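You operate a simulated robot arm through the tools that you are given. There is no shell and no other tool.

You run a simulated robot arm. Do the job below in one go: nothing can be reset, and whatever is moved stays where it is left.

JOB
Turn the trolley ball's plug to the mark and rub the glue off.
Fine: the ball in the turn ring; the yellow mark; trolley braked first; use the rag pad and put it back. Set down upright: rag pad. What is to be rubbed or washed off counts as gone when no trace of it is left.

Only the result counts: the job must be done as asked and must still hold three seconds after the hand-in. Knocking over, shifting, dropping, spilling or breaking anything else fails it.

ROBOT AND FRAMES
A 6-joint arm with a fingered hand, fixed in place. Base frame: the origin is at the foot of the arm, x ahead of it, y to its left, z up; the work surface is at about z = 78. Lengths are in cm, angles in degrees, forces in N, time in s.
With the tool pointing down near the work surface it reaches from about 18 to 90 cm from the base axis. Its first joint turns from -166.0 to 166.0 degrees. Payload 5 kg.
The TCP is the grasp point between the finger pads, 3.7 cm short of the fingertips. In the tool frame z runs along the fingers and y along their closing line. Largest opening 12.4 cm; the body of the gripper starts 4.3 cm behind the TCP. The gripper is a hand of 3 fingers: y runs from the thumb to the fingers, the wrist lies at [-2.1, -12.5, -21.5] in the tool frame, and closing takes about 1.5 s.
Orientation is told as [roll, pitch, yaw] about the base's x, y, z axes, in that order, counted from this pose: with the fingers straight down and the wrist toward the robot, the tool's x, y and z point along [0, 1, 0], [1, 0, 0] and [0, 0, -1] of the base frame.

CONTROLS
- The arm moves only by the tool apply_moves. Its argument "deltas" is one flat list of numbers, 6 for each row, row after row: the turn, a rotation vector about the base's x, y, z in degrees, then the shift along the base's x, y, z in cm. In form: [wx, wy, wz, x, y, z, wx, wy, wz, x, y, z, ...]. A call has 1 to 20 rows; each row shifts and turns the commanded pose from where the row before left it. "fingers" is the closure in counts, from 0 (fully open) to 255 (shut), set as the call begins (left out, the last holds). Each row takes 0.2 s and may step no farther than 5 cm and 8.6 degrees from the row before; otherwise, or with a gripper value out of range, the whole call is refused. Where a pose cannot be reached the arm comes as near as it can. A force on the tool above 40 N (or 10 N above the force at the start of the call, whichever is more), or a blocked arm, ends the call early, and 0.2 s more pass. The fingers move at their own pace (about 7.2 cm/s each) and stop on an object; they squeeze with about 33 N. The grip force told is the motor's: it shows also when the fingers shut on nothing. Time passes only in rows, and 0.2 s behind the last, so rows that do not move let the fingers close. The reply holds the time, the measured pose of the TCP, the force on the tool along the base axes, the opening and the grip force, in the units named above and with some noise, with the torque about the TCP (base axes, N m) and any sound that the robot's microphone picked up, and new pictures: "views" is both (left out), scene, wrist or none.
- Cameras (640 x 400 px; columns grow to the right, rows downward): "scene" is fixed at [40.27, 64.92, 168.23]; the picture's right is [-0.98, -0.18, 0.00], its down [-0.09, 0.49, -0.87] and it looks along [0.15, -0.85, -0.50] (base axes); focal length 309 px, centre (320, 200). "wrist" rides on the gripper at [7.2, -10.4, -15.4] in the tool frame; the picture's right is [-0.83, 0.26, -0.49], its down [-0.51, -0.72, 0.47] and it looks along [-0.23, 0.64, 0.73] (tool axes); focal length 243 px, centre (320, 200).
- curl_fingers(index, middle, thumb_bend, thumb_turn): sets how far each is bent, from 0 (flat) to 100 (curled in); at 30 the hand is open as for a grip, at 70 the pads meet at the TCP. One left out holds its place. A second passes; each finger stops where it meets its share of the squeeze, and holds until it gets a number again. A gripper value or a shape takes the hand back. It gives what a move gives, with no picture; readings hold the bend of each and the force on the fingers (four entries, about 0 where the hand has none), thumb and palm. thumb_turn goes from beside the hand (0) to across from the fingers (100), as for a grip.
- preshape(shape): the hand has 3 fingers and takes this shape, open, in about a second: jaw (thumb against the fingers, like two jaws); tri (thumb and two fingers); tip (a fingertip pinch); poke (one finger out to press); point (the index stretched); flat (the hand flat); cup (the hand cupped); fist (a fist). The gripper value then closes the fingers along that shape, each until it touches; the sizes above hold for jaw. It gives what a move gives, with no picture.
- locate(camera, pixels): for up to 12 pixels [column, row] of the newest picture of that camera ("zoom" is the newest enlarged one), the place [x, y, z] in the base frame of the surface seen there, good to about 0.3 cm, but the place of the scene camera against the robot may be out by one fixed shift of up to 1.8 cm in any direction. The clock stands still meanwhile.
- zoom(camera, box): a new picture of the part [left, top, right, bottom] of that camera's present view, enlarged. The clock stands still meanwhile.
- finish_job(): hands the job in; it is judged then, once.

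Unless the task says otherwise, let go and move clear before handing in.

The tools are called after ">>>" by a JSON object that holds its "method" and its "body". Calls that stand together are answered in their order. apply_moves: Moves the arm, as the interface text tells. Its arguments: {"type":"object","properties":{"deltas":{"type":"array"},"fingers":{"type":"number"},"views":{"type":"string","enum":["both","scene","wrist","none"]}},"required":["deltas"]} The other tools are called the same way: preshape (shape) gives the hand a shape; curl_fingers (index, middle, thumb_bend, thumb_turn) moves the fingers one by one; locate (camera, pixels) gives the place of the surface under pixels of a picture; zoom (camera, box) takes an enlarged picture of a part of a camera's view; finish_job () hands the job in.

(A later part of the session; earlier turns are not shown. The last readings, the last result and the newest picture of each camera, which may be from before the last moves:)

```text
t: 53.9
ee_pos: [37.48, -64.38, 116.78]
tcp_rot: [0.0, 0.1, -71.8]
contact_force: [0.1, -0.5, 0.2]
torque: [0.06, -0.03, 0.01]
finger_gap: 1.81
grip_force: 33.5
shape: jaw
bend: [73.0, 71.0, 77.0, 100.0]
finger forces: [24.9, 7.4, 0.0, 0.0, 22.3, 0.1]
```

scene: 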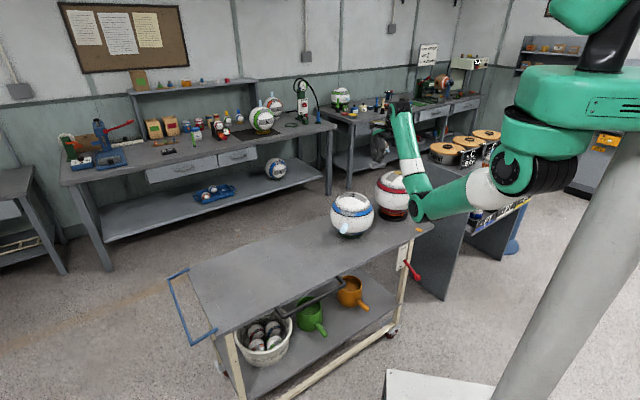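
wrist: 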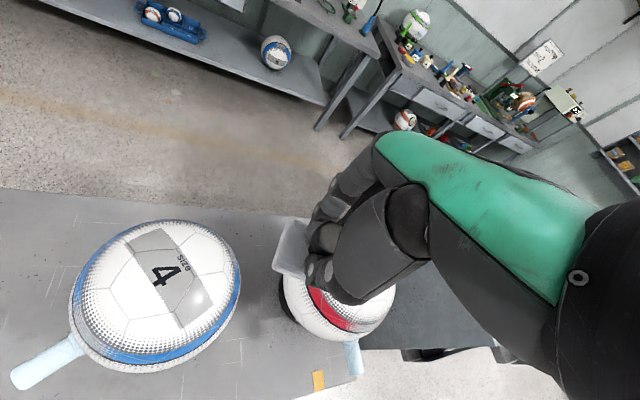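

The pad is on its way and the arm is clear. I'll move on to directly above the ball's top.

>>> {"method": "apply_moves", "body": {"deltas": [0, 0, -2.7, -2.74, -3.65, 0, 0, 0, -2.7, -2.74, -3.65, 0, 0, 0, -2.7, -2.74, -3.65, 0, 0, 0, -2.7, -2.74, -3.65, 0, 0, 0, 0, 0, 0, 0], "views": "both"}}

>>> {"method": "zoom", "body": {"camera": "scene", "box": [360, 120, 460, 220]}}

>>> {"method": "zoom", "body": {"camera": "wrist", "box": [220, 180, 400, 400]}}

```text
t: 55.1
ee_pos: [26.37, -78.79, 116.89]
tcp_rot: [0.0, 0.1, -82.7]
contact_force: [-0.4, 0.3, -0.3]
torque: [-0.02, 0.02, 0.04]
finger_gap: 1.83
grip_force: 33.5
shape: jaw
bend: [73.0, 71.0, 77.0, 100.0]
finger forces: [25.3, 7.6, 0.1, 0.0, 22.3, 0.1]
```

scene: 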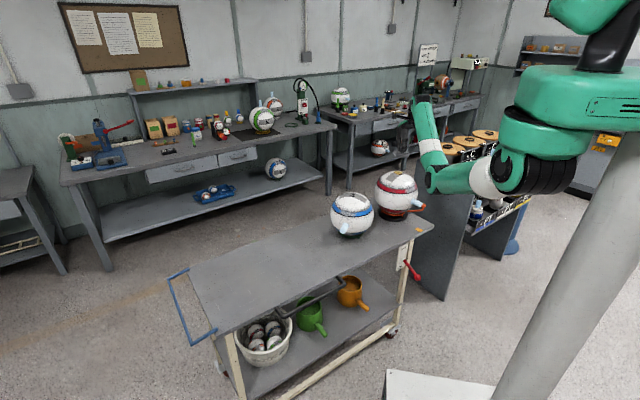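
wrist: 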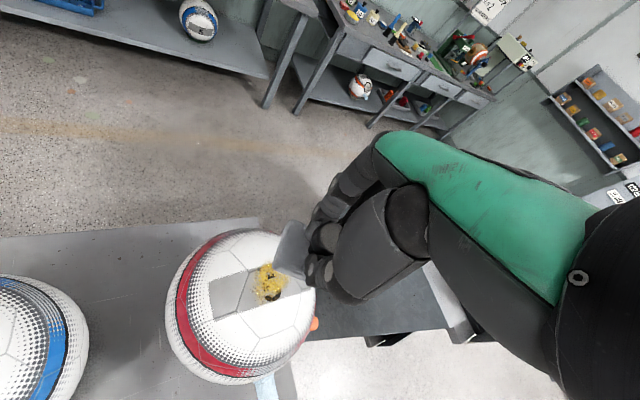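

```text
4.00 times, centred on (410, 170) of scene
```

zoom: 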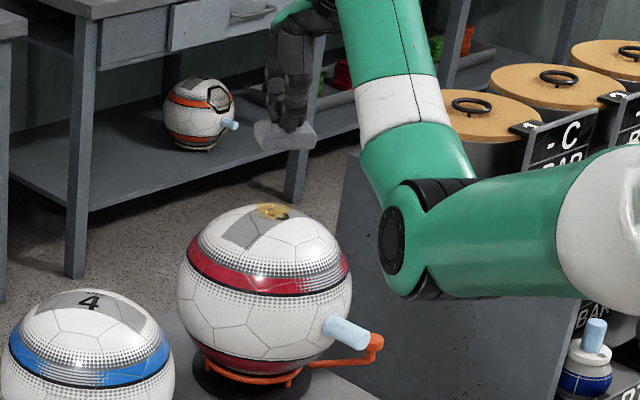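

```text
1.82 times, centred on (310, 290) of wrist
```

zoom: 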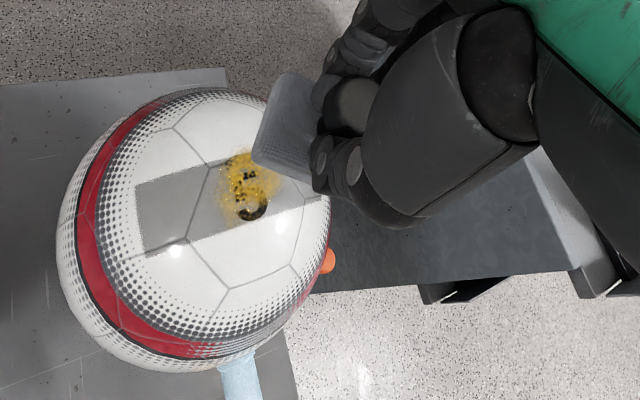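

The pad hangs above the ball and the glue shows at wrist (271,282). I'll pin down the glue's exact extents from here.

>>> {"method": "locate", "body": {"camera": "zoom", "pixels": [[250, 185], [232, 165], [262, 165], [275, 180], [232, 195], [240, 218], [262, 205], [225, 215], [240, 350], [250, 390], [310, 200], [250, 155]]}}

```text
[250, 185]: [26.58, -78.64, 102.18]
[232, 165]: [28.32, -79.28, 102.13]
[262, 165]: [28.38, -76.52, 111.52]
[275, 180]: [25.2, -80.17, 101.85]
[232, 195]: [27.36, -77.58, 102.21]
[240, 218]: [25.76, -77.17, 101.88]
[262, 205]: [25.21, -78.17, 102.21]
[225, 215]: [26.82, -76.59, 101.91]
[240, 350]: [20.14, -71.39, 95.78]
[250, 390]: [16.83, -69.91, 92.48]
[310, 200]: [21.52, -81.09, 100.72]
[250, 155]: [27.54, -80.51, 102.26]
```

The glue spans about x 25–28.4 and y -76.6 to -80.9, centred near (26.6,-78.8). I'll lower the pad to just above the ball's top.

>>> {"method": "apply_moves", "body": {"deltas": [0, 0, 0, 0.1, 0, -2, 0, 0, 0, 0.1, 0, -2, 0, 0, 0, 0, 0, -2, 0, 0, 0, 0, 0, -1.4, 0, 0, 0, 0, 0, 0], "views": "both"}}

>>> {"method": "zoom", "body": {"camera": "scene", "box": [360, 140, 440, 220]}}

```text
t: 56.3
ee_pos: [26.75, -78.99, 109.46]
tcp_rot: [0.0, 0.0, -82.7]
contact_force: [-0.4, -0.8, -1.3]
torque: [0.01, 0.01, -0.01]
finger_gap: 1.82
grip_force: 33.1
shape: jaw
bend: [73.0, 71.0, 77.0, 100.0]
finger forces: [25.6, 7.7, 0.0, 0.0, 22.2, 0.0]
```

scene: 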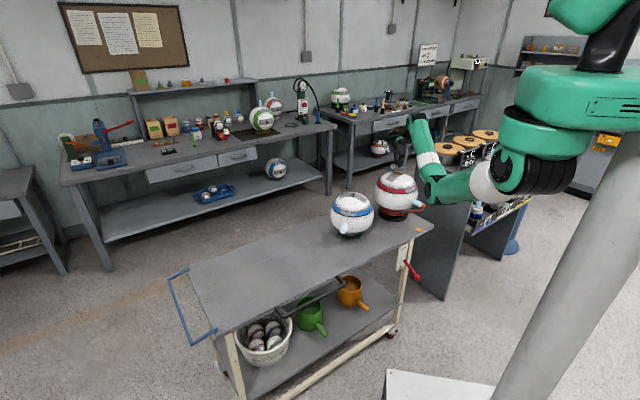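
wrist: 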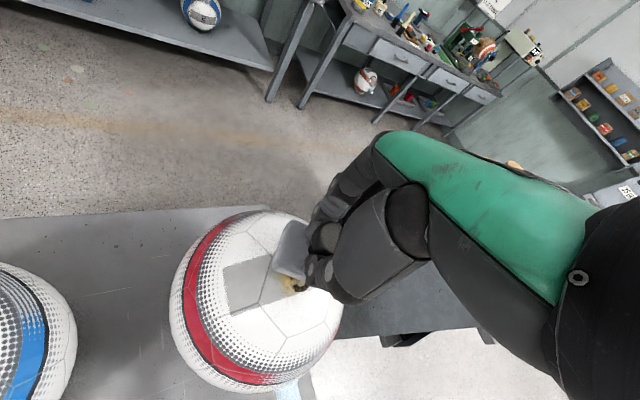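

```text
5.00 times, centred on (400, 180) of scene
```

zoom: 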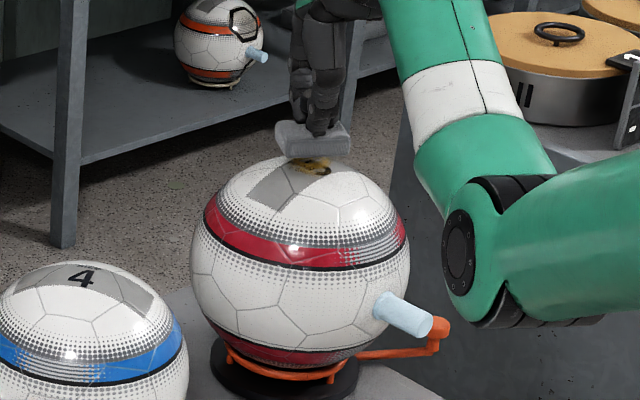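

The pad sits just above the glue. I'll lower it in 0.2 cm steps until light contact.

>>> {"method": "apply_moves", "body": {"deltas": [0, 0, 0, 0, 0.1, -0.2, 0, 0, 0, 0, 0, -0.2, 0, 0, 0, 0, 0, -0.2], "views": "none"}}

```text
t: 57.1
ee_pos: [26.89, -78.76, 109.08]
tcp_rot: [0.0, 0.1, -82.7]
contact_force: [0.9, 1.0, 0.0]
torque: [0.01, -0.01, 0.03]
finger_gap: 1.83
grip_force: 32.7
shape: jaw
bend: [73.0, 71.0, 77.0, 100.0]
finger forces: [25.6, 7.8, 0.0, 0.0, 22.2, 0.0]
```

>>> {"method": "apply_moves", "body": {"deltas": [0, 0, 0, -0.1, 0, -0.2, 0, 0, 0, 0, 0, -0.15, 0, 0, 0, 0, 0, 0], "views": "none"}}

```text
t: 57.9
ee_pos: [26.85, -78.86, 108.52]
tcp_rot: [0.0, 0.0, -82.8]
contact_force: [-0.2, 0.0, -0.4]
torque: [0.0, 0.01, 0.03]
finger_gap: 1.82
grip_force: 33.2
shape: jaw
bend: [73.0, 71.0, 77.0, 100.0]
finger forces: [25.6, 7.7, 0.1, 0.0, 22.2, 0.0]
```

There is no contact yet at z=108.5. I'll continue down gently.

>>> {"method": "apply_moves", "body": {"deltas": [0, 0, 0, 0, 0, -0.15, 0, 0, 0, 0, 0, -0.15, 0, 0, 0, 0, 0, 0], "views": "none"}}

```text
t: 58.7
ee_pos: [26.8, -78.84, 108.22]
tcp_rot: [0.0, 0.1, -82.7]
contact_force: [-0.3, -0.5, 0.0]
torque: [0.01, 0.01, -0.03]
finger_gap: 1.83
grip_force: 32.9
shape: jaw
bend: [73.0, 71.0, 77.0, 100.0]
finger forces: [25.6, 7.8, 0.0, 0.0, 22.2, 0.0]
```

>>> {"method": "apply_moves", "body": {"deltas": [0, 0, 0, 0, 0, -0.15, 0, 0, 0, 0, 0, -0.15, 0, 0, 0, 0, 0, 0], "views": "scene"}}

>>> {"method": "zoom", "body": {"camera": "scene", "box": [380, 155, 420, 195]}}

```text
t: 59.5
ee_pos: [26.81, -78.71, 108.09]
tcp_rot: [0.1, 0.0, -82.7]
contact_force: [0.5, -1.4, 3.5]
torque: [-0.09, -0.03, 0.02]
finger_gap: 1.84
grip_force: 32.5
shape: jaw
bend: [73.0, 71.0, 77.0, 100.0]
finger forces: [29.8, 7.7, 0.1, 0.0, 22.0, 0.1]
```

scene: 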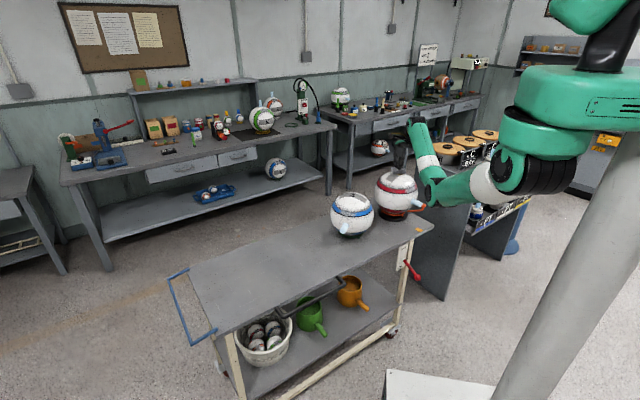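

```text
10.00 times, centred on (400, 175) of scene
```

zoom: 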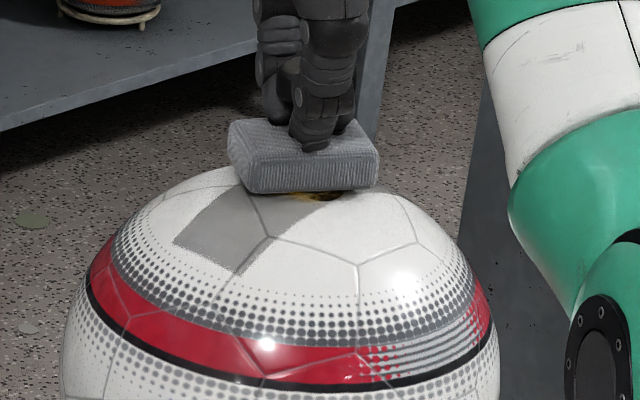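

Contact is made at 3.5 N with z=108.1. I'll rub with short strokes along x, then y, at light pressure.

>>> {"method": "apply_moves", "body": {"deltas": [0, 0, 0, 0.5, 0, -0.05, 0, 0, 0, 0.5, 0, 0, 0, 0, 0, 0.4, 0, 0, 0, 0, 0, -0.5, 0, 0, 0, 0, 0, -0.5, 0, 0, 0, 0, 0, -0.5, 0, 0, 0, 0, 0, -0.5, 0, 0, 0, 0, 0, -0.5, 0, 0, 0, 0, 0, -0.5, 0, 0, 0, 0, 0, 0.5, 0, 0, 0, 0, 0, 0.5, 0, 0, 0, 0, 0, 0.6, 0, 0], "views": "both"}}

>>> {"method": "zoom", "body": {"camera": "scene", "box": [380, 155, 420, 195]}}

```text
t: 62.1
ee_pos: [26.76, -78.82, 108.35]
tcp_rot: [0.0, 0.0, -82.8]
contact_force: [-4.4, -1.6, 13.6]
torque: [-0.05, 0.09, -0.03]
finger_gap: 1.78
grip_force: 32.9
shape: jaw
bend: [74.0, 71.0, 79.0, 100.0]
finger forces: [42.5, 12.6, 0.0, 0.0, 26.4, 0.0]
```

scene: 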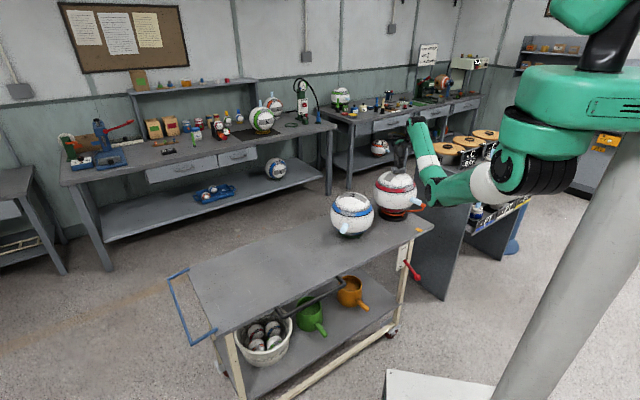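
wrist: 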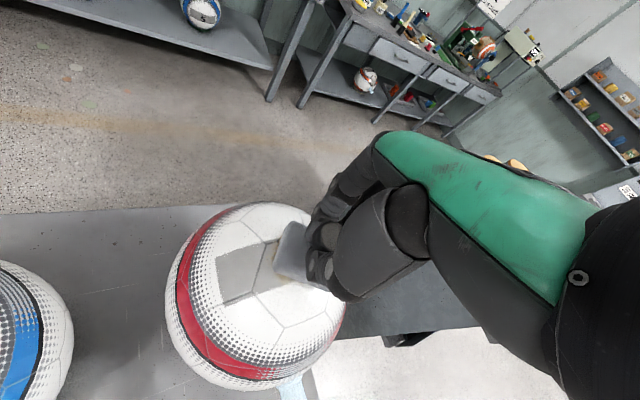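

```text
10.00 times, centred on (400, 175) of scene
```

zoom: 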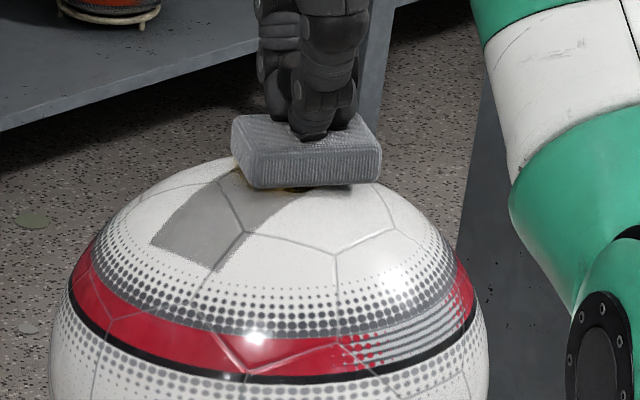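

The glue looks mostly gone, but the force rose to 13.6 N and the ball's pattern shifted slightly left. I'll ease the pressure and check the ball and ring.

>>> {"method": "apply_moves", "body": {"deltas": [0, 0, 0, 0, 0, 0.3, 0, 0, 0, 0, 0, 0.7, 0, 0, 0, 0, 0, 2], "views": "both"}}

>>> {"method": "zoom", "body": {"camera": "scene", "box": [365, 150, 445, 240]}}

>>> {"method": "zoom", "body": {"camera": "wrist", "box": [140, 180, 360, 400]}}

```text
t: 62.9
ee_pos: [26.79, -78.81, 111.06]
tcp_rot: [0.0, 0.2, -82.7]
contact_force: [0.6, -0.3, -0.8]
torque: [0.01, 0.0, 0.01]
finger_gap: 1.77
grip_force: 32.9
shape: jaw
bend: [74.0, 71.0, 79.0, 100.0]
finger forces: [36.8, 11.8, 0.1, 0.0, 23.5, 0.0]
```

scene: 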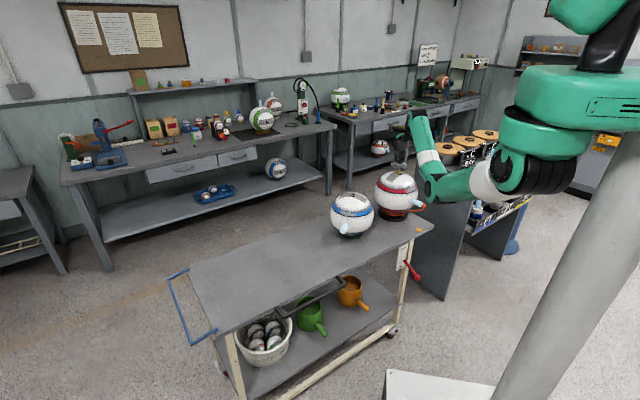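
wrist: 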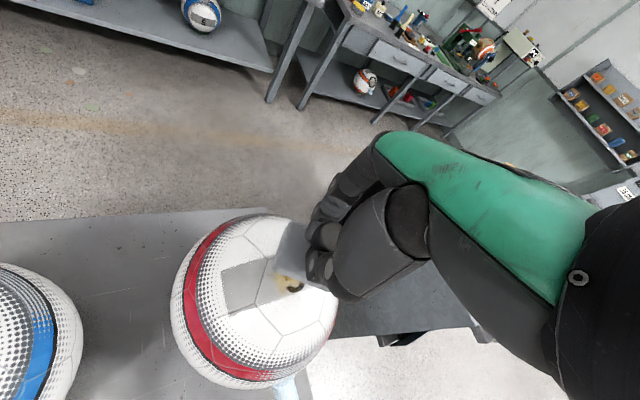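

```text
4.44 times, centred on (405, 195) of scene
```

zoom: 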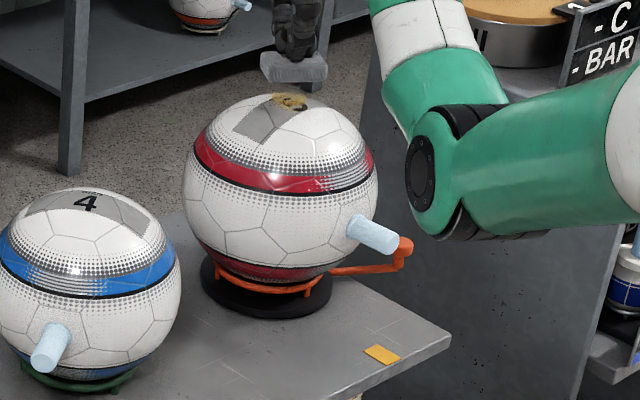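

```text
1.82 times, centred on (250, 290) of wrist
```

zoom: 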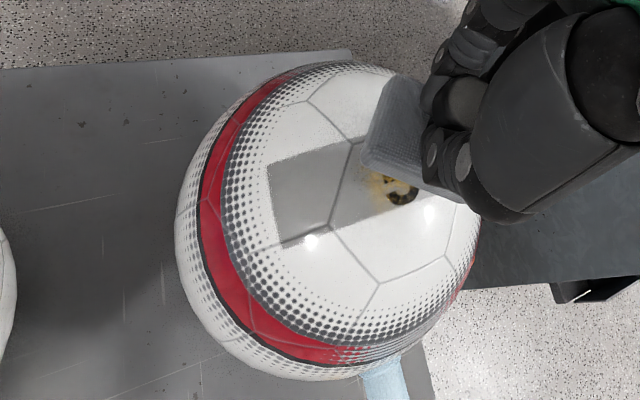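

After easing off, the ball sits back in place and some glue remains. I'll compare the plug position with the previous measurement.

>>> {"method": "zoom", "body": {"camera": "scene", "box": [385, 185, 445, 235]}}

>>> {"method": "locate", "body": {"camera": "zoom", "pixels": [[369, 160], [367, 158], [371, 163], [300, 125], [352, 358], [400, 155]]}}

>>> {"method": "zoom", "body": {"camera": "scene", "box": [380, 155, 420, 195]}}

```text
8.00 times, centred on (415, 210) of scene
```

zoom: 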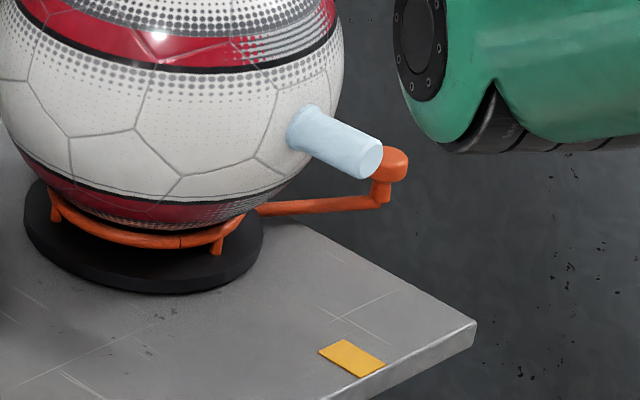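

```text
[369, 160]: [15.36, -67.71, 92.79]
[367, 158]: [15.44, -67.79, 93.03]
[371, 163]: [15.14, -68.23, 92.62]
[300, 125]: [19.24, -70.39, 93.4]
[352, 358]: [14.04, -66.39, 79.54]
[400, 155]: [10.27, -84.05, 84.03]
```

```text
10.00 times, centred on (400, 175) of scene
```

zoom: 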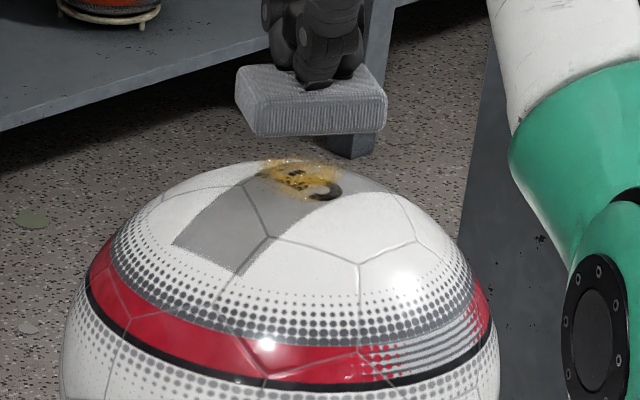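

The ball and plug are exactly where they were, and the glue has thinned but remains. I'll go back down and rub at lighter pressure with more strokes.

>>> {"method": "apply_moves", "body": {"deltas": [0, 0, 0, 0, 0, -1.5, 0, 0, 0, 0, 0, -1, 0, 0, 0, 0, 0, -0.3, 0, 0, 0, 0, 0, -0.15, 0, 0, 0, 0, 0, 0], "views": "none"}}

```text
t: 64.1
ee_pos: [26.74, -78.81, 107.96]
tcp_rot: [0.0, 0.1, -82.6]
contact_force: [0.0, 0.0, -0.4]
torque: [0.02, 0.0, -0.01]
finger_gap: 1.77
grip_force: 33.2
shape: jaw
bend: [74.0, 71.0, 79.0, 100.0]
finger forces: [37.0, 11.8, 0.1, 0.0, 23.6, 0.0]
```

The pad has slid up a bit in the grip. I'll keep lowering for light contact.

>>> {"method": "apply_moves", "body": {"deltas": [0, 0, 0, 0, 0, -0.15, 0, 0, 0, 0, 0, 0], "views": "none"}}

```text
t: 64.7
ee_pos: [26.83, -78.85, 107.99]
tcp_rot: [0.0, -0.1, -82.6]
contact_force: [-0.3, -0.2, 4.4]
torque: [0.04, -0.01, -0.03]
finger_gap: 1.8
grip_force: 33.0
shape: jaw
bend: [74.0, 71.0, 79.0, 100.0]
finger forces: [38.9, 11.6, 0.0, 0.0, 25.6, 0.0]
```

Contact is at 4.4 N. I'll stroke along y now and watch the force.

>>> {"method": "apply_moves", "body": {"deltas": [0, 0, 0, 0, 0.5, 0, 0, 0, 0, 0, 0.5, 0, 0, 0, 0, 0, 0.5, 0, 0, 0, 0, 0, -0.5, 0, 0, 0, 0, 0, -0.5, 0, 0, 0, 0, 0, -0.5, 0, 0, 0, 0, 0, -0.5, 0, 0, 0, 0, 0, -0.5, 0, 0, 0, 0, 0, -0.5, 0], "views": "both"}}

>>> {"method": "zoom", "body": {"camera": "scene", "box": [380, 155, 420, 195]}}

>>> {"method": "zoom", "body": {"camera": "wrist", "box": [140, 180, 360, 400]}}

```text
t: 66.7
ee_pos: [26.75, -80.2, 108.27]
tcp_rot: [0.1, -0.1, -82.8]
contact_force: [2.1, 5.9, 30.7]
torque: [0.51, -0.22, 0.05]
finger_gap: 1.97
grip_force: 33.1
shape: jaw
bend: [74.0, 72.0, 80.0, 100.0]
finger forces: [49.4, 8.5, 0.0, 0.0, 54.0, 0.0]
```

scene: 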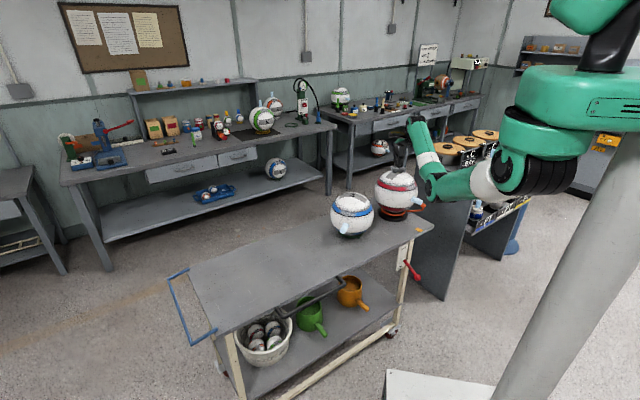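
wrist: 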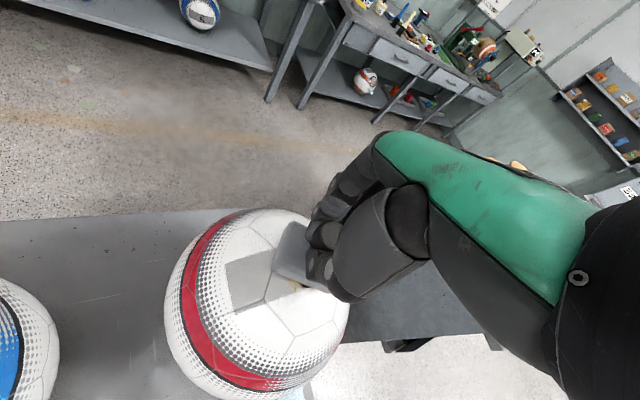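

```text
10.00 times, centred on (400, 175) of scene
```

zoom: 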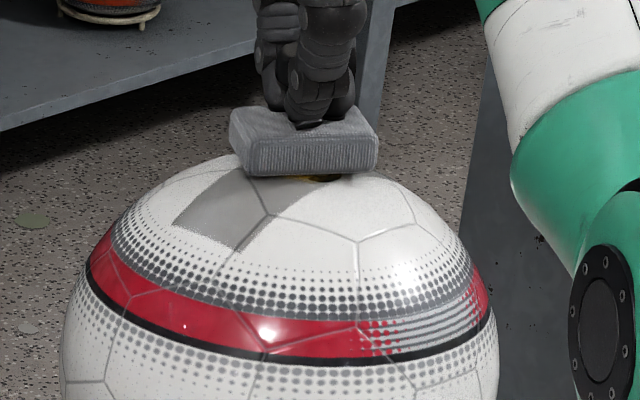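

```text
1.82 times, centred on (250, 290) of wrist
```

zoom: 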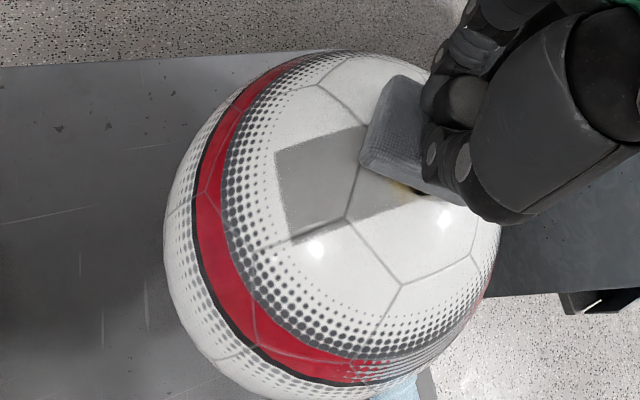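

The force climbed to 30 N because the ball tips along with the pad instead of letting it slide. I'll lift off straight away and check the ball.

>>> {"method": "apply_moves", "body": {"deltas": [0, 0, 0, 0, 0.3, 0.3, 0, 0, 0, 0, 0.3, 0.5, 0, 0, 0, 0, 0.5, 1.5, 0, 0, 0, 0, 0, 1.5], "views": "both"}}

>>> {"method": "zoom", "body": {"camera": "scene", "box": [375, 155, 435, 235]}}

>>> {"method": "zoom", "body": {"camera": "scene", "box": [380, 155, 420, 195]}}

```text
t: 67.7
ee_pos: [26.65, -79.13, 111.62]
tcp_rot: [0.0, 0.3, -82.8]
contact_force: [-0.4, 0.5, -0.7]
torque: [0.02, 0.01, -0.03]
finger_gap: 1.86
grip_force: 33.1
shape: jaw
bend: [74.0, 72.0, 80.0, 100.0]
finger forces: [44.0, 9.5, 0.0, 0.1, 36.4, 0.0]
```

scene: 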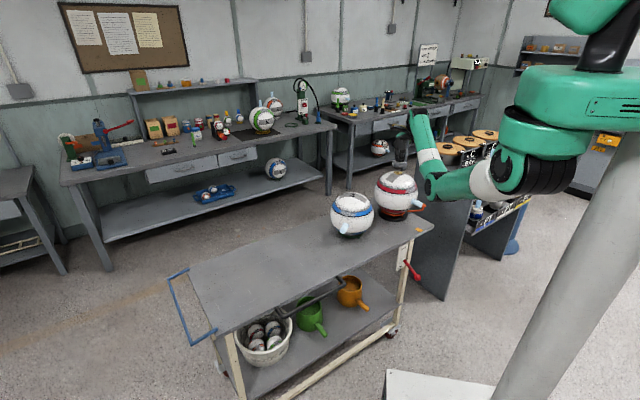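
wrist: 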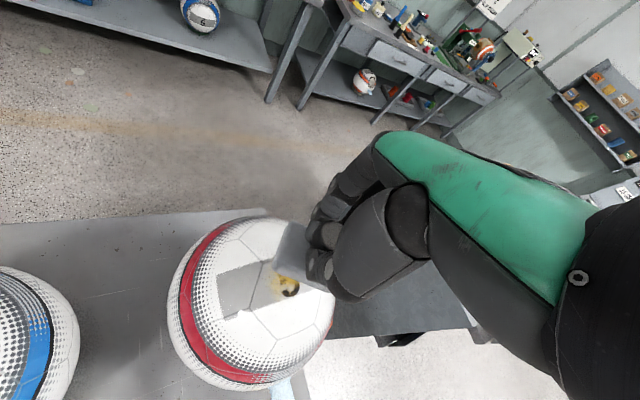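

```text
5.00 times, centred on (405, 195) of scene
```

zoom: 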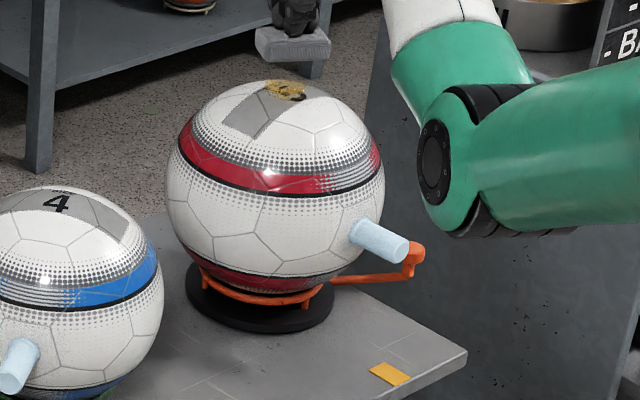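

```text
10.00 times, centred on (400, 175) of scene
```

zoom: 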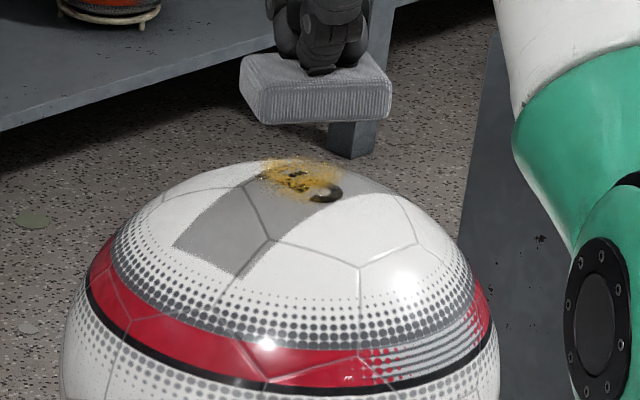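

The ball springs back to exactly the same place. I'll raise the pad a bit more so the wrist camera can show how much glue is left, and check whether the pad has tilted in the grip.

>>> {"method": "apply_moves", "body": {"deltas": [0, 0, 0, 0, 0.1, 2.6, 0, 0, 0, 0, 0.2, 2.6, 0, 0, 0, 0, 0, 0], "views": "both"}}

>>> {"method": "zoom", "body": {"camera": "wrist", "box": [235, 250, 315, 310]}}

>>> {"method": "zoom", "body": {"camera": "scene", "box": [380, 130, 420, 190]}}

```text
t: 68.5
ee_pos: [26.69, -78.68, 116.72]
tcp_rot: [-0.1, 0.1, -82.7]
contact_force: [-0.2, -0.8, -0.7]
torque: [0.0, 0.03, 0.0]
finger_gap: 1.89
grip_force: 32.9
shape: jaw
bend: [74.0, 72.0, 80.0, 100.0]
finger forces: [43.9, 9.6, 0.0, 0.1, 36.6, 0.1]
```

scene: 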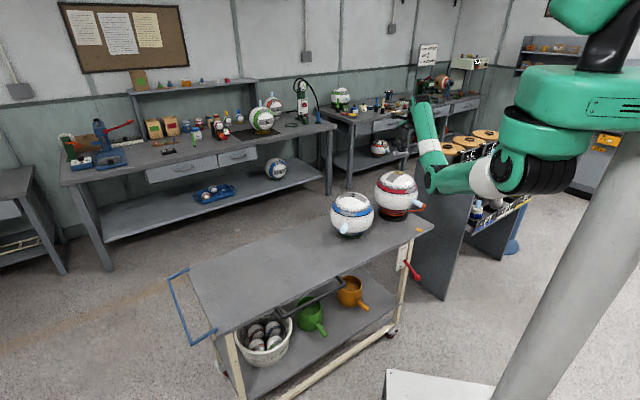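
wrist: 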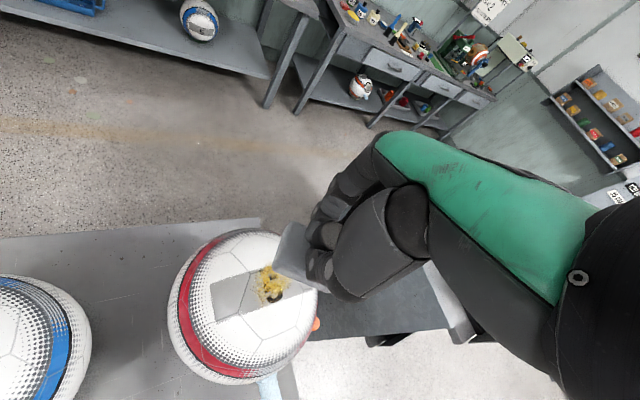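

```text
6.67 times, centred on (275, 280) of wrist
```

zoom: 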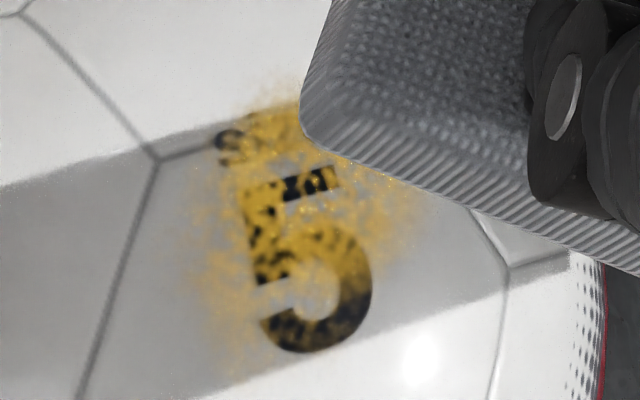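

```text
6.67 times, centred on (400, 160) of scene
```

zoom: 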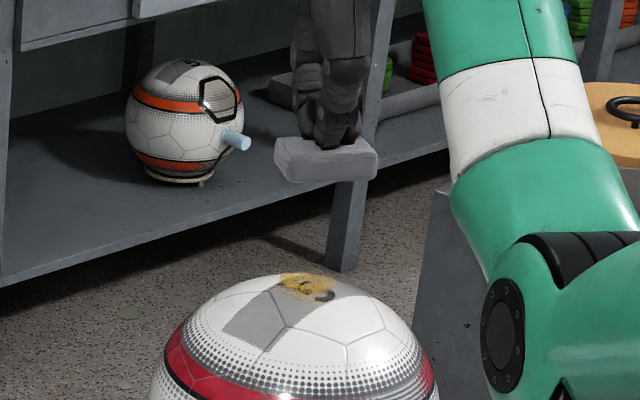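

The glue is thinned to scattered flecks, so rubbing works and needs more passes. I'll check the pad's tilt via points on its top face.

>>> {"method": "zoom", "body": {"camera": "wrist", "box": [250, 200, 350, 300]}}

>>> {"method": "locate", "body": {"camera": "wrist", "pixels": [[278, 262], [282, 250], [286, 238], [290, 228], [300, 230], [295, 245], [290, 262], [298, 268], [303, 272], [284, 265]]}}

>>> {"method": "locate", "body": {"camera": "zoom", "pixels": [[200, 220], [225, 150], [260, 100], [300, 105], [250, 220], [280, 240], [240, 180]]}}

```text
4.00 times, centred on (300, 250) of wrist
```

zoom: 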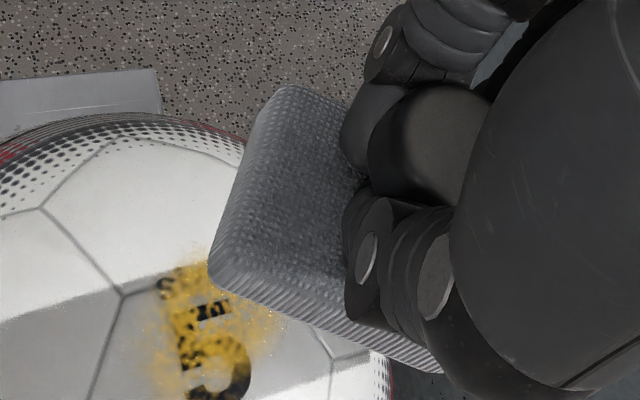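

```text
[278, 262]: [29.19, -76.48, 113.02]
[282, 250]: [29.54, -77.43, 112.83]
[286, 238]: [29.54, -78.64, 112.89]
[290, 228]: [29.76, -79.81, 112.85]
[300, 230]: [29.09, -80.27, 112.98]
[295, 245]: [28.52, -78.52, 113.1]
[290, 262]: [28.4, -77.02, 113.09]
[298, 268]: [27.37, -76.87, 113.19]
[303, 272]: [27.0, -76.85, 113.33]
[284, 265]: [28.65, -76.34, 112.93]
```

```text
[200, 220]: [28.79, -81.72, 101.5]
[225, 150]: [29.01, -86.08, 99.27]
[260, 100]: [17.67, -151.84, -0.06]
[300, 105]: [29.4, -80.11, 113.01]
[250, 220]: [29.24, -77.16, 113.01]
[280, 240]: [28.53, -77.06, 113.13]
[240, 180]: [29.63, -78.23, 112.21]
```

The pad top slopes about 9°, with its -x side higher, because the grip yielded under the harder pressing. I'll tilt the hand -8° about y to level the pad, then go back to light contact.

>>> {"method": "apply_moves", "body": {"deltas": [0, -8, 0, -0.7, -0.1, -1.5, 0, 0, 0, 0, 0, -2.5, 0, 0, 0, 0, 0, -2.2, 0, 0, 0, 0, 0, -1.6, 0, 0, 0, 0, 0, 0], "views": "both"}}

>>> {"method": "zoom", "body": {"camera": "scene", "box": [380, 150, 420, 190]}}

>>> {"method": "locate", "body": {"camera": "wrist", "pixels": [[284, 262], [288, 250], [290, 238], [296, 245], [292, 262], [300, 268], [303, 272]]}}

```text
t: 69.7
ee_pos: [25.99, -79.09, 108.88]
tcp_rot: [8.0, -0.9, -82.7]
contact_force: [0.7, -0.3, -0.8]
torque: [-0.03, -0.01, 0.01]
finger_gap: 1.87
grip_force: 33.0
shape: jaw
bend: [74.0, 72.0, 80.0, 100.0]
finger forces: [43.2, 9.7, 0.0, 0.0, 35.7, 0.0]
```

scene: 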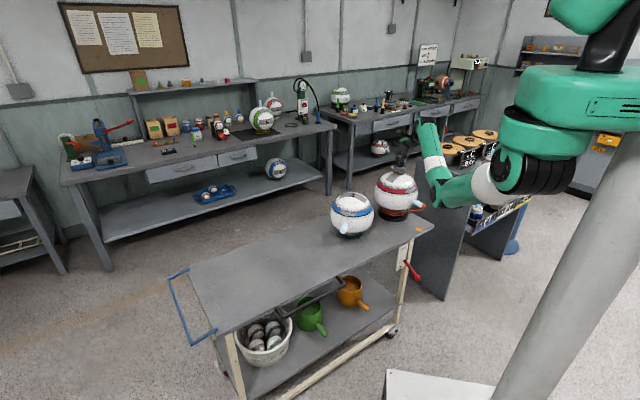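
wrist: 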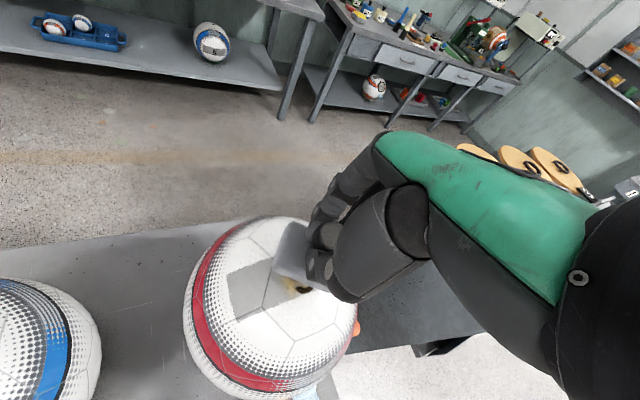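

```text
10.00 times, centred on (400, 170) of scene
```

zoom: 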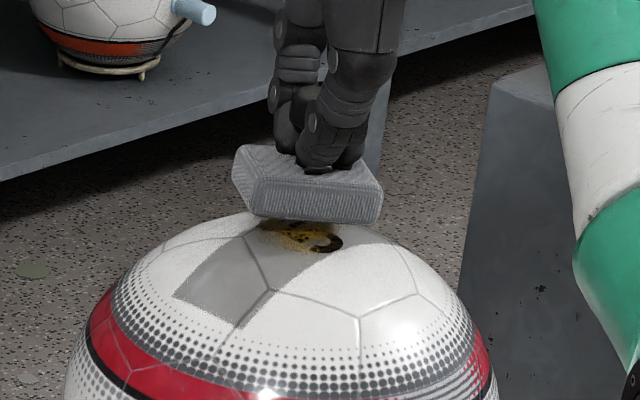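

```text
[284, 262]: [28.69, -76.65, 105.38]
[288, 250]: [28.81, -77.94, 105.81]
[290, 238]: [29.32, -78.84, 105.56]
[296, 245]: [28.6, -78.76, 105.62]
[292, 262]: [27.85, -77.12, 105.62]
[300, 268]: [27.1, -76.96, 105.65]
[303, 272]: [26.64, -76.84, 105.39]
```

The pad is level now (top z≈105.6 throughout). I'll lower to light contact.

>>> {"method": "apply_moves", "body": {"deltas": [0, 0, 0, 0, 0, -0.5, 0, 0, 0, 0, 0, -0.4, 0, 0, 0, 0, 0, -0.1, 0, 0, 0, 0, 0, 0], "views": "none"}}

```text
t: 70.7
ee_pos: [26.15, -78.92, 108.18]
tcp_rot: [8.0, -0.9, -82.7]
contact_force: [-0.7, -0.1, -0.1]
torque: [0.01, -0.04, -0.06]
finger_gap: 1.86
grip_force: 33.4
shape: jaw
bend: [74.0, 72.0, 80.0, 100.0]
finger forces: [43.2, 9.7, 0.0, 0.0, 35.7, 0.1]
```

>>> {"method": "apply_moves", "body": {"deltas": [0, 0, 0, 0, 0, -0.15, 0, 0, 0, 0, 0, -0.1, 0, 0, 0, 0, 0, 0], "views": "none"}}

```text
t: 71.5
ee_pos: [26.14, -78.92, 107.86]
tcp_rot: [8.0, -0.9, -82.8]
contact_force: [-0.9, 0.1, 5.9]
torque: [0.05, 0.05, -0.02]
finger_gap: 1.87
grip_force: 33.0
shape: jaw
bend: [74.0, 72.0, 80.0, 100.0]
finger forces: [45.1, 9.4, 0.1, 0.0, 38.6, 0.0]
```

Contact is at 5.9 N. I'll ease slightly and make short strokes (±0.6 cm) along x.

>>> {"method": "apply_moves", "body": {"deltas": [0, 0, 0, 0.3, 0, 0.05, 0, 0, 0, 0.3, 0, 0, 0, 0, 0, -0.3, 0, 0, 0, 0, 0, -0.3, 0, 0, 0, 0, 0, -0.3, 0, 0, 0, 0, 0, -0.3, 0, 0], "views": "none"}}

```text
t: 72.9
ee_pos: [25.46, -78.88, 107.99]
tcp_rot: [8.0, -1.1, -82.6]
contact_force: [3.2, 1.4, 12.0]
torque: [0.06, -0.18, 0.02]
finger_gap: 1.9
grip_force: 32.8
shape: jaw
bend: [74.0, 72.0, 80.0, 100.0]
finger forces: [48.3, 8.8, 0.0, 0.1, 40.2, 0.0]
```

The force rises to 12 N at the -x end. I'll raise 0.1 there and continue with strokes back and forth, checking each time.

>>> {"method": "apply_moves", "body": {"deltas": [0, 0, 0, 0.3, 0, 0.05, 0, 0, 0, 0.3, 0, 0.05, 0, 0, 0, 0.3, 0, 0, 0, 0, 0, 0.3, 0, 0, 0, 0, 0, 0.3, 0, 0, 0, 0, 0, 0.3, 0, 0], "views": "scene"}}

>>> {"method": "zoom", "body": {"camera": "scene", "box": [380, 155, 420, 195]}}

```text
t: 74.3
ee_pos: [27.19, -78.96, 108.1]
tcp_rot: [8.1, -1.1, -82.8]
contact_force: [-5.3, -1.4, 13.3]
torque: [-0.14, 0.41, 0.02]
finger_gap: 1.87
grip_force: 33.1
shape: jaw
bend: [74.0, 72.0, 80.0, 100.0]
finger forces: [50.9, 14.0, 0.0, 0.0, 38.3, 0.0]
```

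scene: 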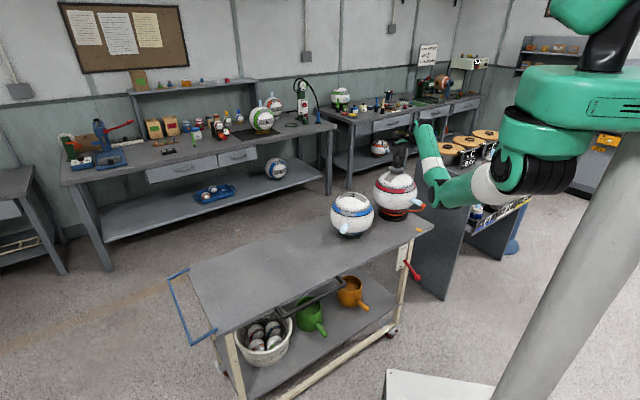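

```text
10.00 times, centred on (400, 175) of scene
```

zoom: 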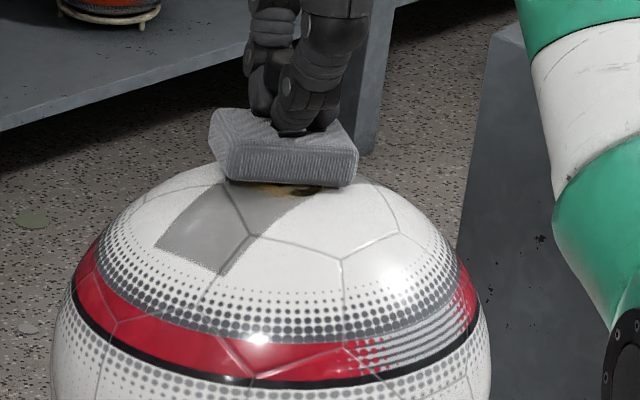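

The ball sways along with the pad under 13 N, so little sliding happens. I'll raise 0.2 to lighten the pressure and use longer strokes so the pad really slides.

>>> {"method": "apply_moves", "body": {"deltas": [0, 0, 0, -0.3, 0, 0.2, 0, 0, 0, -0.4, 0, 0, 0, 0, 0, -0.4, 0, 0, 0, 0, 0, -0.4, 0, 0, 0, 0, 0, -0.4, 0, 0, 0, 0, 0, -0.4, 0, 0], "views": "none"}}

```text
t: 75.7
ee_pos: [25.07, -78.9, 108.21]
tcp_rot: [7.9, -0.9, -82.7]
contact_force: [-0.6, -0.2, -0.9]
torque: [-0.02, 0.0, 0.0]
finger_gap: 1.86
grip_force: 33.1
shape: jaw
bend: [74.0, 72.0, 80.0, 100.0]
finger forces: [43.8, 10.7, 0.0, 0.0, 35.2, 0.0]
```

There is no contact at z=108.2 here. I'll lower 0.1 and stroke back in +x.

>>> {"method": "apply_moves", "body": {"deltas": [0, 0, 0, 0, 0, -0.12, 0, 0, 0, 0.4, 0, 0, 0, 0, 0, 0.4, 0, 0, 0, 0, 0, 0.4, 0, 0, 0, 0, 0, 0.4, 0, 0], "views": "none"}}

```text
t: 76.9
ee_pos: [26.57, -78.93, 108.05]
tcp_rot: [8.0, -1.0, -82.7]
contact_force: [-0.2, -0.1, -0.1]
torque: [0.0, -0.02, 0.02]
finger_gap: 1.84
grip_force: 32.5
shape: jaw
bend: [74.0, 72.0, 80.0, 100.0]
finger forces: [43.9, 10.9, 0.1, 0.0, 35.2, 0.1]
```

Still no contact. I'll lower another 0.1 and keep stroking.

>>> {"method": "apply_moves", "body": {"deltas": [0, 0, 0, 0, 0, -0.1, 0, 0, 0, -0.4, 0, 0, 0, 0, 0, -0.4, 0, 0, 0, 0, 0, -0.4, 0, 0, 0, 0, 0, -0.4, 0, 0], "views": "none"}}

```text
t: 78.1
ee_pos: [24.95, -78.99, 107.97]
tcp_rot: [7.9, -1.0, -82.7]
contact_force: [0.4, -0.1, -0.2]
torque: [0.04, -0.01, -0.01]
finger_gap: 1.88
grip_force: 32.8
shape: jaw
bend: [74.0, 72.0, 80.0, 100.0]
finger forces: [43.9, 10.8, 0.0, 0.0, 35.3, 0.1]
```

>>> {"method": "apply_moves", "body": {"deltas": [0, 0, 0, 0, 0, -0.1, 0, 0, 0, 0.4, 0, 0, 0, 0, 0, 0.4, 0, 0, 0, 0, 0, 0.4, 0, 0, 0, 0, 0, 0.4, 0, 0], "views": "none"}}

```text
t: 79.3
ee_pos: [26.58, -79.06, 108.12]
tcp_rot: [8.0, -1.0, -82.8]
contact_force: [-4.1, -1.4, 8.2]
torque: [-0.1, 0.28, 0.03]
finger_gap: 1.87
grip_force: 33.2
shape: jaw
bend: [74.0, 72.0, 80.0, 100.0]
finger forces: [48.8, 12.7, 0.1, 0.1, 37.2, 0.0]
```

The force is 8 N with good side drag now. I'll stroke back and forth twice at this height, then look.

>>> {"method": "apply_moves", "body": {"deltas": [0, 0, 0, -0.4, 0, 0, 0, 0, 0, -0.4, 0, 0, 0, 0, 0, -0.4, 0, 0, 0, 0, 0, -0.4, 0, 0, 0, 0, 0, 0.4, 0, 0, 0, 0, 0, 0.4, 0, 0, 0, 0, 0, 0.4, 0, 0, 0, 0, 0, 0.4, 0, 0, 0, 0, 0, -0.4, 0, 0, 0, 0, 0, -0.4, 0, 0, 0, 0, 0, -0.4, 0, 0, 0, 0, 0, -0.4, 0, 0], "views": "none"}}

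>>> {"method": "apply_moves", "body": {"deltas": [0, 0, 0, 0.6, 0, 0.5, 0, 0, 0, 0.3, 0, 2, 0, 0, 0, 0, 0.2, 3, 0, 0, 0, 0, 0.2, 3, 0, 0, 0, 0, 0, 0], "views": "both"}}

>>> {"method": "zoom", "body": {"camera": "wrist", "box": [235, 250, 315, 310]}}

>>> {"method": "zoom", "body": {"camera": "scene", "box": [380, 150, 420, 190]}}

```text
t: 81.9
ee_pos: [25.0, -79.01, 107.97]
tcp_rot: [8.1, -1.1, -82.7]
contact_force: [5.8, 0.0, 19.0]
torque: [0.04, -0.33, 0.03]
finger_gap: 1.86
grip_force: 32.7
shape: jaw
bend: [74.0, 72.0, 80.0, 100.0]
finger forces: [52.3, 8.7, 0.0, 0.0, 42.2, 0.1]
```

```text
t: 83.1
ee_pos: [25.85, -78.61, 116.26]
tcp_rot: [8.0, -0.9, -82.8]
contact_force: [-0.5, 0.9, -0.1]
torque: [0.03, 0.02, 0.01]
finger_gap: 1.85
grip_force: 33.3
shape: jaw
bend: [74.0, 72.0, 80.0, 100.0]
finger forces: [44.0, 10.1, 0.0, 0.0, 35.4, 0.0]
```

scene: 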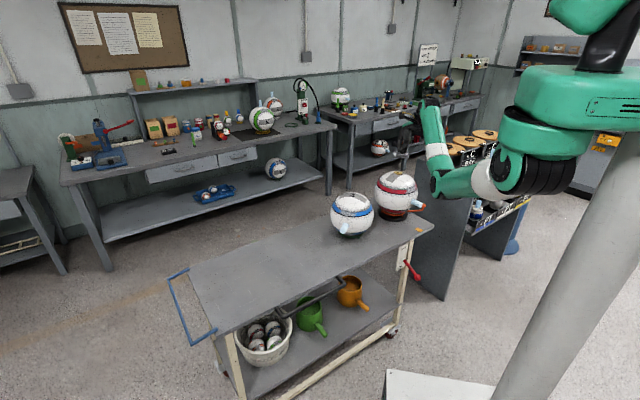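
wrist: 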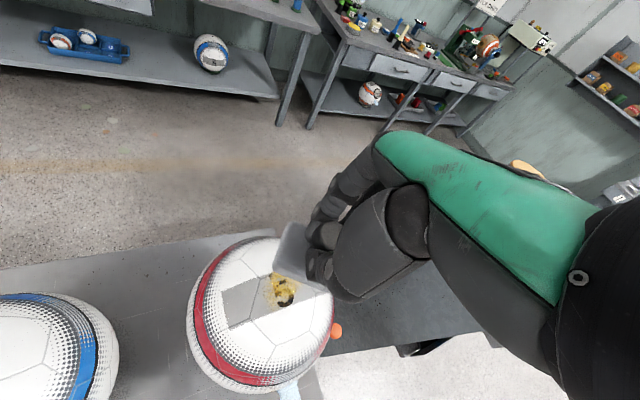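

```text
6.67 times, centred on (275, 280) of wrist
```

zoom: 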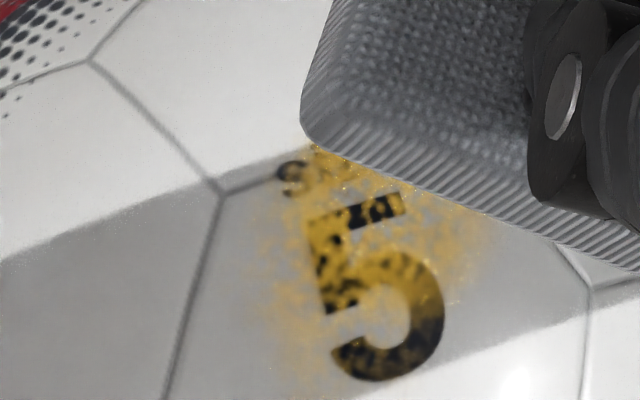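

```text
10.00 times, centred on (400, 170) of scene
```

zoom: 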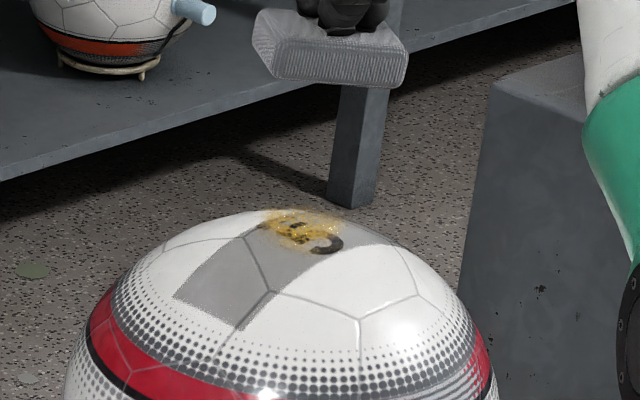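

The glue looks much the same, so the strokes have hardly slid over it. I'll map which pixels correspond to the ball's very top to see whether the contact spot got cleaner.

>>> {"method": "locate", "body": {"camera": "wrist", "pixels": [[275, 283], [280, 280], [285, 285], [285, 292], [290, 297], [272, 292], [280, 300], [292, 287], [295, 280], [278, 290], [283, 296], [288, 300]]}}

>>> {"method": "zoom", "body": {"camera": "wrist", "box": [255, 260, 315, 310]}}

```text
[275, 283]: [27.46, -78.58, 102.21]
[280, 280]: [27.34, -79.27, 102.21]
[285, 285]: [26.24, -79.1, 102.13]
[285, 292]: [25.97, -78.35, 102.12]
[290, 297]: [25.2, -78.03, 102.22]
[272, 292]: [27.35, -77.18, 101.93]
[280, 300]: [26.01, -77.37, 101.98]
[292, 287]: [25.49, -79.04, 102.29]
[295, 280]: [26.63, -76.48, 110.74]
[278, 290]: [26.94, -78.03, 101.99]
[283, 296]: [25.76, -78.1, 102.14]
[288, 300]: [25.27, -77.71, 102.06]
```

```text
8.00 times, centred on (285, 285) of wrist
```

zoom: 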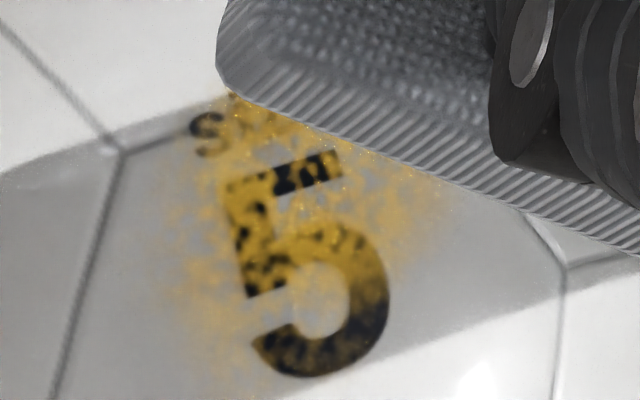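

I'll use this view as the reference. Next I'll go down and do longer x strokes (±2 cm) so that the pad slides well past the ball's sway.

>>> {"method": "apply_moves", "body": {"deltas": [0, 0, 0, 0.2, -0.2, -3, 0, 0, 0, 0, 0, -3, 0, 0, 0, 0, 0, -2, 0, 0, 0, 0, 0, -0.2, 0, 0, 0, 0, 0, 0], "views": "none"}}

```text
t: 84.3
ee_pos: [26.06, -78.88, 108.09]
tcp_rot: [8.0, -0.8, -82.6]
contact_force: [0.0, -0.3, -0.3]
torque: [0.01, 0.0, 0.0]
finger_gap: 1.83
grip_force: 33.3
shape: jaw
bend: [74.0, 72.0, 80.0, 100.0]
finger forces: [44.0, 10.1, 0.0, 0.0, 35.4, 0.1]
```

>>> {"method": "apply_moves", "body": {"deltas": [0, 0, 0, 0, 0, -0.15, 0, 0, 0, 0, 0, -0.1, 0, 0, 0, 0, 0, 0], "views": "none"}}

```text
t: 85.1
ee_pos: [26.07, -78.94, 107.93]
tcp_rot: [8.1, -0.9, -82.7]
contact_force: [-0.6, -0.1, 2.8]
torque: [-0.03, 0.05, -0.01]
finger_gap: 1.87
grip_force: 33.5
shape: jaw
bend: [74.0, 72.0, 80.0, 100.0]
finger forces: [45.5, 10.1, 0.0, 0.1, 36.4, 0.0]
```

>>> {"method": "apply_moves", "body": {"deltas": [0, 0, 0, 0.5, 0, 0, 0, 0, 0, 0.5, 0, 0, 0, 0, 0, 0.5, 0, 0, 0, 0, 0, 0.5, 0, 0], "views": "scene"}}

>>> {"method": "zoom", "body": {"camera": "scene", "box": [375, 155, 435, 235]}}

```text
t: 86.1
ee_pos: [28.07, -78.91, 108.23]
tcp_rot: [8.0, -1.4, -82.8]
contact_force: [-7.8, -2.2, 26.6]
torque: [-0.21, 0.71, 0.06]
finger_gap: 1.94
grip_force: 33.4
shape: jaw
bend: [74.0, 72.0, 80.0, 100.0]
finger forces: [47.4, 25.4, 0.0, 0.0, 37.6, 0.0]
```

scene: 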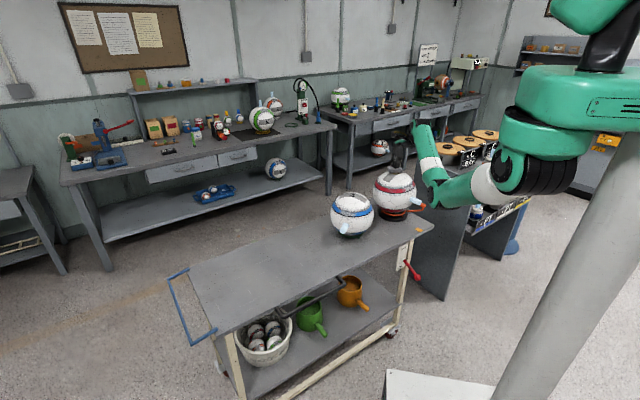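

```text
5.00 times, centred on (405, 195) of scene
```

zoom: 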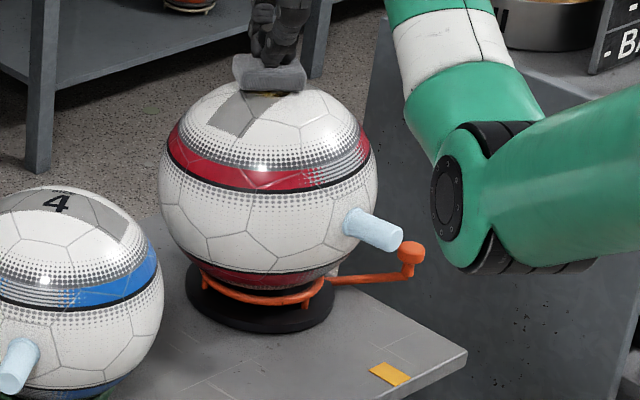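

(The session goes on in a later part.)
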